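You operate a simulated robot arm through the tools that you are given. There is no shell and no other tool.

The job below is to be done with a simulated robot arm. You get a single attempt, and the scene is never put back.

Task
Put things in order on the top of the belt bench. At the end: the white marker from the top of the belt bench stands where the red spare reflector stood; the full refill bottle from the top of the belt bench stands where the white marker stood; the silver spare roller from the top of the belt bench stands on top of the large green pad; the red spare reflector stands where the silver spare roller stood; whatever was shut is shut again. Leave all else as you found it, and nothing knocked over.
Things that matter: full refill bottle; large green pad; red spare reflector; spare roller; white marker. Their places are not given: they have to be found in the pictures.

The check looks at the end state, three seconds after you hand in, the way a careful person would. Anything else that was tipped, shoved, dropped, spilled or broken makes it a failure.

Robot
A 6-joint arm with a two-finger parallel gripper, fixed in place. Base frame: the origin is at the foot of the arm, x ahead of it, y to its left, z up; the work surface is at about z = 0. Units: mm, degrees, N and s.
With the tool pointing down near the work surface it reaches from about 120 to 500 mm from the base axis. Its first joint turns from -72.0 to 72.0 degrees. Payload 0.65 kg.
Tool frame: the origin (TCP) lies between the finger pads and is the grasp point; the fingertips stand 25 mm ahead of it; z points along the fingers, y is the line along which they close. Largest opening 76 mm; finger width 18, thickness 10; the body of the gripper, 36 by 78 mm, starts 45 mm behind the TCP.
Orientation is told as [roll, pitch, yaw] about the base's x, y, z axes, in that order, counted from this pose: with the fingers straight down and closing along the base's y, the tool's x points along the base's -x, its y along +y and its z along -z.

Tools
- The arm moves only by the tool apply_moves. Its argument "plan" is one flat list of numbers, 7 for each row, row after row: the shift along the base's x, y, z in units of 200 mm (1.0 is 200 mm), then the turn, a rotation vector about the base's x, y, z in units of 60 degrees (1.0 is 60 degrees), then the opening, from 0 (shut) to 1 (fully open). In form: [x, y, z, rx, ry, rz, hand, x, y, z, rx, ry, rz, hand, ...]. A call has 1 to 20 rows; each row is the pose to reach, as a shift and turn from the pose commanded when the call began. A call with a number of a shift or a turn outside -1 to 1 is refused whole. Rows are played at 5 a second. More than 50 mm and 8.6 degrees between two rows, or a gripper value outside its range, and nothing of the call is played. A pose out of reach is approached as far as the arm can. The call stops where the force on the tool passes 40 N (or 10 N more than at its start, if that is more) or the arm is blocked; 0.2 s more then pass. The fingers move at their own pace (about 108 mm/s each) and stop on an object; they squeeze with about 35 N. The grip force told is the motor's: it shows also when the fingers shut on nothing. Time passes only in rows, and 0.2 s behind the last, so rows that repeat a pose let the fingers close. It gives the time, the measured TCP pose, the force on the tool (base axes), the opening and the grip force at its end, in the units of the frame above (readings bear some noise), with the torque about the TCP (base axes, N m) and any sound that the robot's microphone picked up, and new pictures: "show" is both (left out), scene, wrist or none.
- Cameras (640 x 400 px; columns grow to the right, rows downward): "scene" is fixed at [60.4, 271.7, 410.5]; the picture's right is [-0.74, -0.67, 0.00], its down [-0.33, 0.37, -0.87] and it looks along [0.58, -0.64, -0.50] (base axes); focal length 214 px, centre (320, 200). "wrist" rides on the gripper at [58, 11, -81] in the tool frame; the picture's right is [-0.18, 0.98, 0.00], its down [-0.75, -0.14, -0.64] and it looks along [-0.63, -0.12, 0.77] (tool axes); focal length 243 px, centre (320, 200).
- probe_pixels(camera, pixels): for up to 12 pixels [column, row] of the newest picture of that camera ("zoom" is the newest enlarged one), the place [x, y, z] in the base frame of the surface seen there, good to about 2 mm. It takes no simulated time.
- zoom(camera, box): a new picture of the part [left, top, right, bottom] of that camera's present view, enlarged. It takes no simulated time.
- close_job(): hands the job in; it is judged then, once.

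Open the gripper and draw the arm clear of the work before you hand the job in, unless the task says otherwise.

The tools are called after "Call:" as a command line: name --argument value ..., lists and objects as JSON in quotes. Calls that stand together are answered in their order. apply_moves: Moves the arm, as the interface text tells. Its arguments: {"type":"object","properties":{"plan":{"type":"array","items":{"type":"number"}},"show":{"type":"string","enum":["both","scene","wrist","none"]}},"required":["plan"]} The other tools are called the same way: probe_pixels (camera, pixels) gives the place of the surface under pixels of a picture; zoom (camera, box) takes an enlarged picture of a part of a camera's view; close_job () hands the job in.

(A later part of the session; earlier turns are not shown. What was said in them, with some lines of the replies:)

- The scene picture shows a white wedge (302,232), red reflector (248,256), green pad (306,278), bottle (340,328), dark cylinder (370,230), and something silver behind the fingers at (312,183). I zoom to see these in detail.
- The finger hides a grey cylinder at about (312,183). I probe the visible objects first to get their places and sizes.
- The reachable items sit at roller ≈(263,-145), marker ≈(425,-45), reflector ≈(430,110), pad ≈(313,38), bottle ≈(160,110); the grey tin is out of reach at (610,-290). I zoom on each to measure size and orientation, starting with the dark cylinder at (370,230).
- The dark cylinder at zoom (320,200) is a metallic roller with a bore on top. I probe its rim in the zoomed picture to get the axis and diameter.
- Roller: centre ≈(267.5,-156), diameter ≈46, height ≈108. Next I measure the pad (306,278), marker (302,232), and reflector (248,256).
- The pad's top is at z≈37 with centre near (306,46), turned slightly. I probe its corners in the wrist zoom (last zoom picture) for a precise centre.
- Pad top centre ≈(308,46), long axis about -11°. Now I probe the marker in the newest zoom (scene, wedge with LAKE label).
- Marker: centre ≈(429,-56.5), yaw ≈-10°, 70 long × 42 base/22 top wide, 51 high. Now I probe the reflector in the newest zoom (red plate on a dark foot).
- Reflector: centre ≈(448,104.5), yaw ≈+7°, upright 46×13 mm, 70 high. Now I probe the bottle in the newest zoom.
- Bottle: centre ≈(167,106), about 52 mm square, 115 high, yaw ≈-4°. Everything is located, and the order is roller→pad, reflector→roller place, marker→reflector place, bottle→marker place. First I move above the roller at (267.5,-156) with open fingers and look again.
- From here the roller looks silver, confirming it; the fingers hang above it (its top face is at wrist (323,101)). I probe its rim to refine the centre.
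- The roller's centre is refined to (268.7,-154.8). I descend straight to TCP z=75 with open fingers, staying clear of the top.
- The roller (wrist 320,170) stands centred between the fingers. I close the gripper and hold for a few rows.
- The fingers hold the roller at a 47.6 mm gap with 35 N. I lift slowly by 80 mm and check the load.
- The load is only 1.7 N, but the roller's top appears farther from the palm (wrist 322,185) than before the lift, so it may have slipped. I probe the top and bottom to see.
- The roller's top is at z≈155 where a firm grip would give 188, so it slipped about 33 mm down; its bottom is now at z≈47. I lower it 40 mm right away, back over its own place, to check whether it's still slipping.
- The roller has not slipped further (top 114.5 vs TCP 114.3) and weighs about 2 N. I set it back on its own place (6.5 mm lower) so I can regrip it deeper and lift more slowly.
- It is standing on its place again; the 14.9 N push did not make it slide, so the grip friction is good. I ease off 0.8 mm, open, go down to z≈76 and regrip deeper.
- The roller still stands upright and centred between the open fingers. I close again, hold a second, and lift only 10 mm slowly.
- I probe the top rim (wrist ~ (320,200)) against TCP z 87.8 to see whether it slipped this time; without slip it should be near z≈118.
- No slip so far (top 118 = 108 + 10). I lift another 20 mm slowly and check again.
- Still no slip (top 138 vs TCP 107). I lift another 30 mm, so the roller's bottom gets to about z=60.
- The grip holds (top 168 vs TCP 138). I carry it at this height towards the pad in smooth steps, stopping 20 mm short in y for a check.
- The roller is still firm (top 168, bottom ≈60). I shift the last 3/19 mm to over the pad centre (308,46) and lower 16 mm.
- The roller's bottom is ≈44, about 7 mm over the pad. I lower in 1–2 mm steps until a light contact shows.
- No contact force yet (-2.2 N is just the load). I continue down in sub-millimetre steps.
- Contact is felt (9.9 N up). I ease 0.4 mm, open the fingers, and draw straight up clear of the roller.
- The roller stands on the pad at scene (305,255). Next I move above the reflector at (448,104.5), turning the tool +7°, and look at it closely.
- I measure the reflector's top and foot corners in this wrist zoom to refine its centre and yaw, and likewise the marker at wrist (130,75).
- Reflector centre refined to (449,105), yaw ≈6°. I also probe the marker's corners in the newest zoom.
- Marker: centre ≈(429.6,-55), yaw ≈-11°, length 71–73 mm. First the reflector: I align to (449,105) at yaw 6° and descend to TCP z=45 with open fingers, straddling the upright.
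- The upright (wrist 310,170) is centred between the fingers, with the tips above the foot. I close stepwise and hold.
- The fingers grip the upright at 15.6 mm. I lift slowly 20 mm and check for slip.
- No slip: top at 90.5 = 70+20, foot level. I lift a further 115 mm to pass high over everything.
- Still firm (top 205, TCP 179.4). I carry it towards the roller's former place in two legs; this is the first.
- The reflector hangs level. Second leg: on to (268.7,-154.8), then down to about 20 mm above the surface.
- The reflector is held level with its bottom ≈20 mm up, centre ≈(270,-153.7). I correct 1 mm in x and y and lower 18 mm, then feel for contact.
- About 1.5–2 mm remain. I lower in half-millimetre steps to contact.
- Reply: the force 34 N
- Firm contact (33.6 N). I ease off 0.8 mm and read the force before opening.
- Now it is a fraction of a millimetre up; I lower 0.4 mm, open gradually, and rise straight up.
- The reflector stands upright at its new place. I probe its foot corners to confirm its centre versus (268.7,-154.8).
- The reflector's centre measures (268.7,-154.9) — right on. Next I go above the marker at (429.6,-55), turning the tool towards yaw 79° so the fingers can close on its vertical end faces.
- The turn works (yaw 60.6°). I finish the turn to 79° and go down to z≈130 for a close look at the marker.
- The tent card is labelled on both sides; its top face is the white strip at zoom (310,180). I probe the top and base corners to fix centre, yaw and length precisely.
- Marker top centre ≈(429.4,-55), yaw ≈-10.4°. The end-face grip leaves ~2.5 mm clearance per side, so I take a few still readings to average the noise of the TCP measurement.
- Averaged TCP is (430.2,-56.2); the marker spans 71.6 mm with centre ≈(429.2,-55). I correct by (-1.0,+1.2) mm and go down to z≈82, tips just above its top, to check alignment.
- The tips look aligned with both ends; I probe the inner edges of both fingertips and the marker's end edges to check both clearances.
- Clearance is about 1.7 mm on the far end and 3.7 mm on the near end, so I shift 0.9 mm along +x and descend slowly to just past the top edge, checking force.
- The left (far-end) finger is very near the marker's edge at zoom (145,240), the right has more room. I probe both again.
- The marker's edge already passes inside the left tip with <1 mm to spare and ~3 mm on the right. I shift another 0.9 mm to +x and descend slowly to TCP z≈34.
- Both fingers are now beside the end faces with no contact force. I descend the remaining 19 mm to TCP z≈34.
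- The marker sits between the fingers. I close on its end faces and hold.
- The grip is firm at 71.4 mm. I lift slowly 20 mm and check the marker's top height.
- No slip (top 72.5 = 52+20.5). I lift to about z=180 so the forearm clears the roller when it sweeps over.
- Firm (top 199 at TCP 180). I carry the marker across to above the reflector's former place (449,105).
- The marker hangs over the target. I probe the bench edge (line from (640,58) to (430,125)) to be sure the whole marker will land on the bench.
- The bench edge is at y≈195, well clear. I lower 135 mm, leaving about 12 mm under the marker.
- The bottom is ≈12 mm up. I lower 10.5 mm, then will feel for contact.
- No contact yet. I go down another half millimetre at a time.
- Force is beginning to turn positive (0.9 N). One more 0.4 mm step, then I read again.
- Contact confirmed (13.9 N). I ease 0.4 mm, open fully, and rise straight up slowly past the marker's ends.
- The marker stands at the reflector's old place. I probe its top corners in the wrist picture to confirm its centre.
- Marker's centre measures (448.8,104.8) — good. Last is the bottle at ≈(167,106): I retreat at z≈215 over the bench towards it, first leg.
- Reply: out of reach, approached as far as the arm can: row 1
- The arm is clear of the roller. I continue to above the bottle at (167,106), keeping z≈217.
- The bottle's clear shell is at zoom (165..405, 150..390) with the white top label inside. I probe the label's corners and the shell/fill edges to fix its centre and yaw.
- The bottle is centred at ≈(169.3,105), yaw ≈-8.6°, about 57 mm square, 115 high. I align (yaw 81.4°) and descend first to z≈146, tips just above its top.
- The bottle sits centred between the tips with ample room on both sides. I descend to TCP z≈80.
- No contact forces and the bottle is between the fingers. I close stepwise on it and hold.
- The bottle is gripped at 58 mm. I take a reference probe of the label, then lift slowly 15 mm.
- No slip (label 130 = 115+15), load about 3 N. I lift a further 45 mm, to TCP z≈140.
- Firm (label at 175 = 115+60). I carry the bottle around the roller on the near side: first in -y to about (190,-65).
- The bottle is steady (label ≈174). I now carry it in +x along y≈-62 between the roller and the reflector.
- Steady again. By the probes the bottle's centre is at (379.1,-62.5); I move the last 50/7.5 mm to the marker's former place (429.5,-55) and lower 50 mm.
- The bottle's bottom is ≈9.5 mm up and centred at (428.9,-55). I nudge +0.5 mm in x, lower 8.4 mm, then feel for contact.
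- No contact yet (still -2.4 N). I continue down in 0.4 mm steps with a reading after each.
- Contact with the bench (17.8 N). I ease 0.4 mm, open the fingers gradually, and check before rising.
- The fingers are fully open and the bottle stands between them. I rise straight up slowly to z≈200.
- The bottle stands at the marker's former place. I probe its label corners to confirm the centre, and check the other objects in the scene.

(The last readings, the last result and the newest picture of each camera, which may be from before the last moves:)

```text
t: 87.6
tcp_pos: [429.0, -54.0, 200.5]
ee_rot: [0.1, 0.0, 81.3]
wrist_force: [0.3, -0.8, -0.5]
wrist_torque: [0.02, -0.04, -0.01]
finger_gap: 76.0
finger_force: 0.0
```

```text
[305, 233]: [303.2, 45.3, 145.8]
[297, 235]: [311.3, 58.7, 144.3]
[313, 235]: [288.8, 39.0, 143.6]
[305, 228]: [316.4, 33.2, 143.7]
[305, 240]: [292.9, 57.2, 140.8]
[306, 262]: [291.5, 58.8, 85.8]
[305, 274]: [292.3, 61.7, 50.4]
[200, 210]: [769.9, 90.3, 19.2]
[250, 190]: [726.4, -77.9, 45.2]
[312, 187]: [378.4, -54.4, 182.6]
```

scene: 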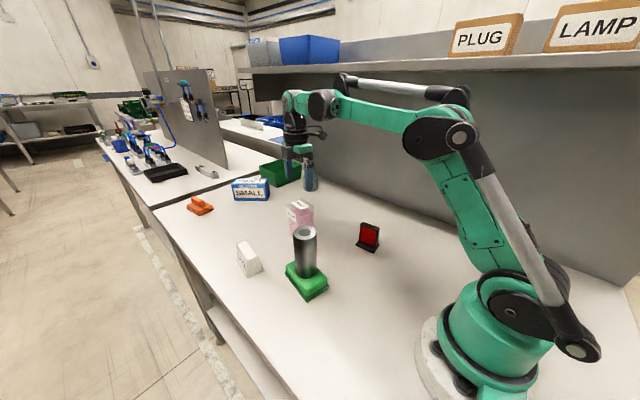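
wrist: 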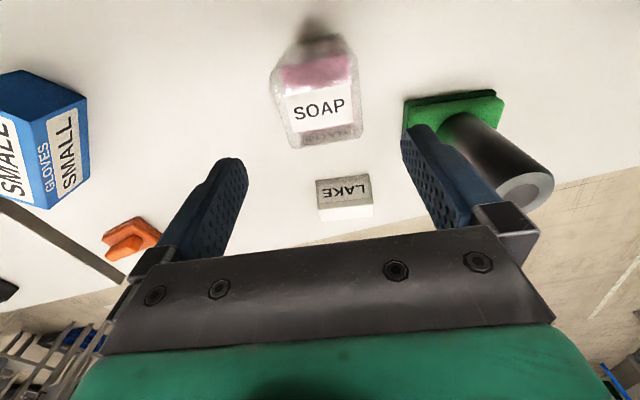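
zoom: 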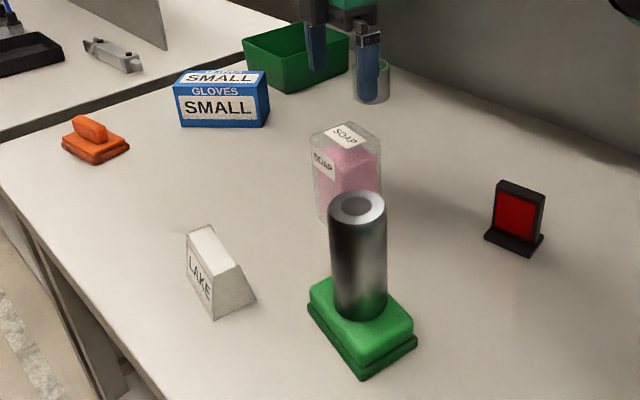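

All four objects stand upright where they should: roller on the pad, reflector, marker (448.8,104.8), and bottle (≈429,-54.5). I draw the open gripper up and back, clear of the work.

Call:
apply_moves --plan '[0, 0, 0.1, 0, 0, 0, 1, -0.08, 0, 0.28, 0, 0, 0, 1, -0.24, 0, 0.4, 0, 0, 0, 1, -0.42, -0.02, 0.45, 0, 0, 0, 1, -0.6, -0.05, 0.45, 0, 0, 0, 1, -0.7, -0.07, 0.45, 0, 0, 0, 1, -0.7, -0.07, 0.45, 0, 0, 0, 1]' --show "both"

Call:
zoom --camera "scene" --box '[170, 150, 410, 310]'

Call:
zoom --camera "scene" --box '[260, 200, 350, 310]'

```text
t: 89.2
tcp_pos: [289.6, -69.2, 292.4]
ee_rot: [0.1, 0.0, 81.4]
wrist_force: [0.1, 0.9, 0.6]
wrist_torque: [-0.03, 0.0, -0.03]
finger_gap: 76.1
finger_force: 0.1
```

scene: 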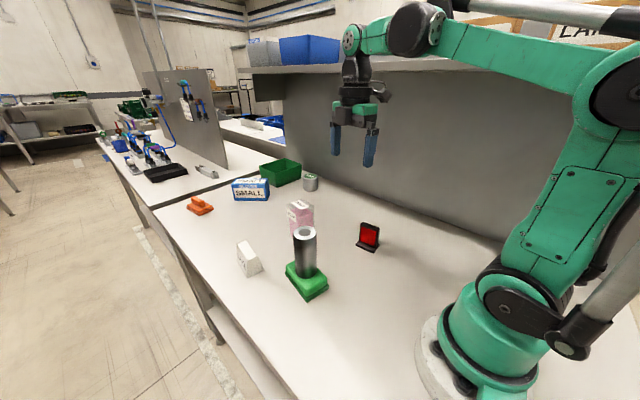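
wrist: 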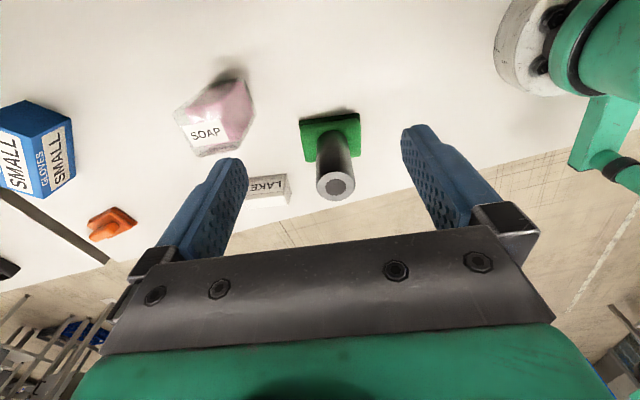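

```text
2.50 times, centred on (290, 230) of scene
```

zoom: 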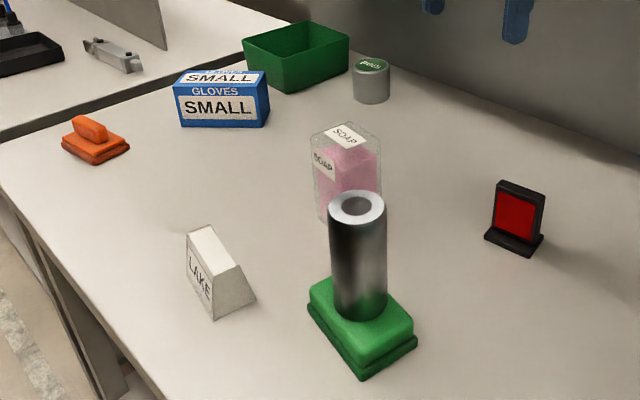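

```text
3.64 times, centred on (305, 255) of scene
```

zoom: 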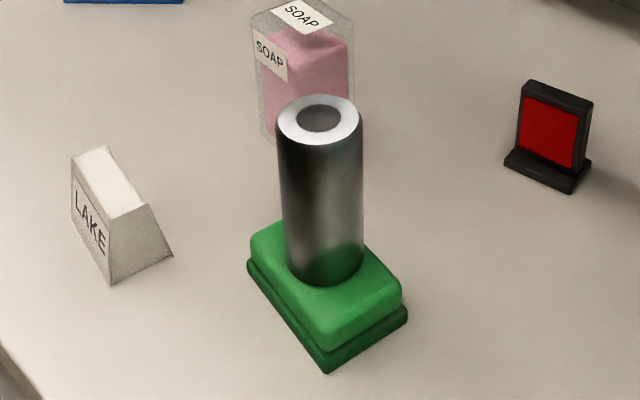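

Everything stands upright with the arm clear; I do one last check of the roller's rim centre against the pad centre (308,46).

Call:
probe_pixels --camera "zoom" --pixels '[[281, 118], [358, 122], [318, 142], [325, 98], [258, 235], [395, 280], [320, 335], [270, 228]]'

```text
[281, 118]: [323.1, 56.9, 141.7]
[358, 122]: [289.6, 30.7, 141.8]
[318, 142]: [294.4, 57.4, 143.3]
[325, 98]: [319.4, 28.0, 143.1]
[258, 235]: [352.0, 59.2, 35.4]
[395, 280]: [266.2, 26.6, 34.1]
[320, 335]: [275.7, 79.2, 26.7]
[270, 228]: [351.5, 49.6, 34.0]
```

The roller's axis is at ≈(307,43.5), within 3 mm of the pad centre, and everything is still and upright with the gripper open and clear. I hand the job in.

Call:
close_job

```text
The job is handed in.
```

The job is handed in, with all four objects standing upright in their new places when I last checked. I haven't seen the result of the check.

| Object | Where it stands now | Measured centre (x, y in mm) | Target centre (x, y in mm) |
|---|---|---|---|
| Silver spare roller | On top of the large green pad | about (307, 43.5) | pad centre (308, 46) |
| Red spare reflector | Where the roller stood | (268.7, -154.9) | (268.7, -154.8) |
| White marker | Where the reflector stood | (448.8, 104.8) | (449, 105) |
| Full refill bottle | Where the marker stood | about (429, -54.5) | (429.5, -55) |

- **Roller slip:** on the first lift the roller slid about 33 mm down in the grip. I set it back on its own place, gripped it deeper and lifted more slowly; it did not slip again.
- **Everything else:** I saw nothing knocked over or shifted in the final pictures. I found nothing shut that needed opening or closing again. The gripper was open and the arm well above the bench before I handed in.
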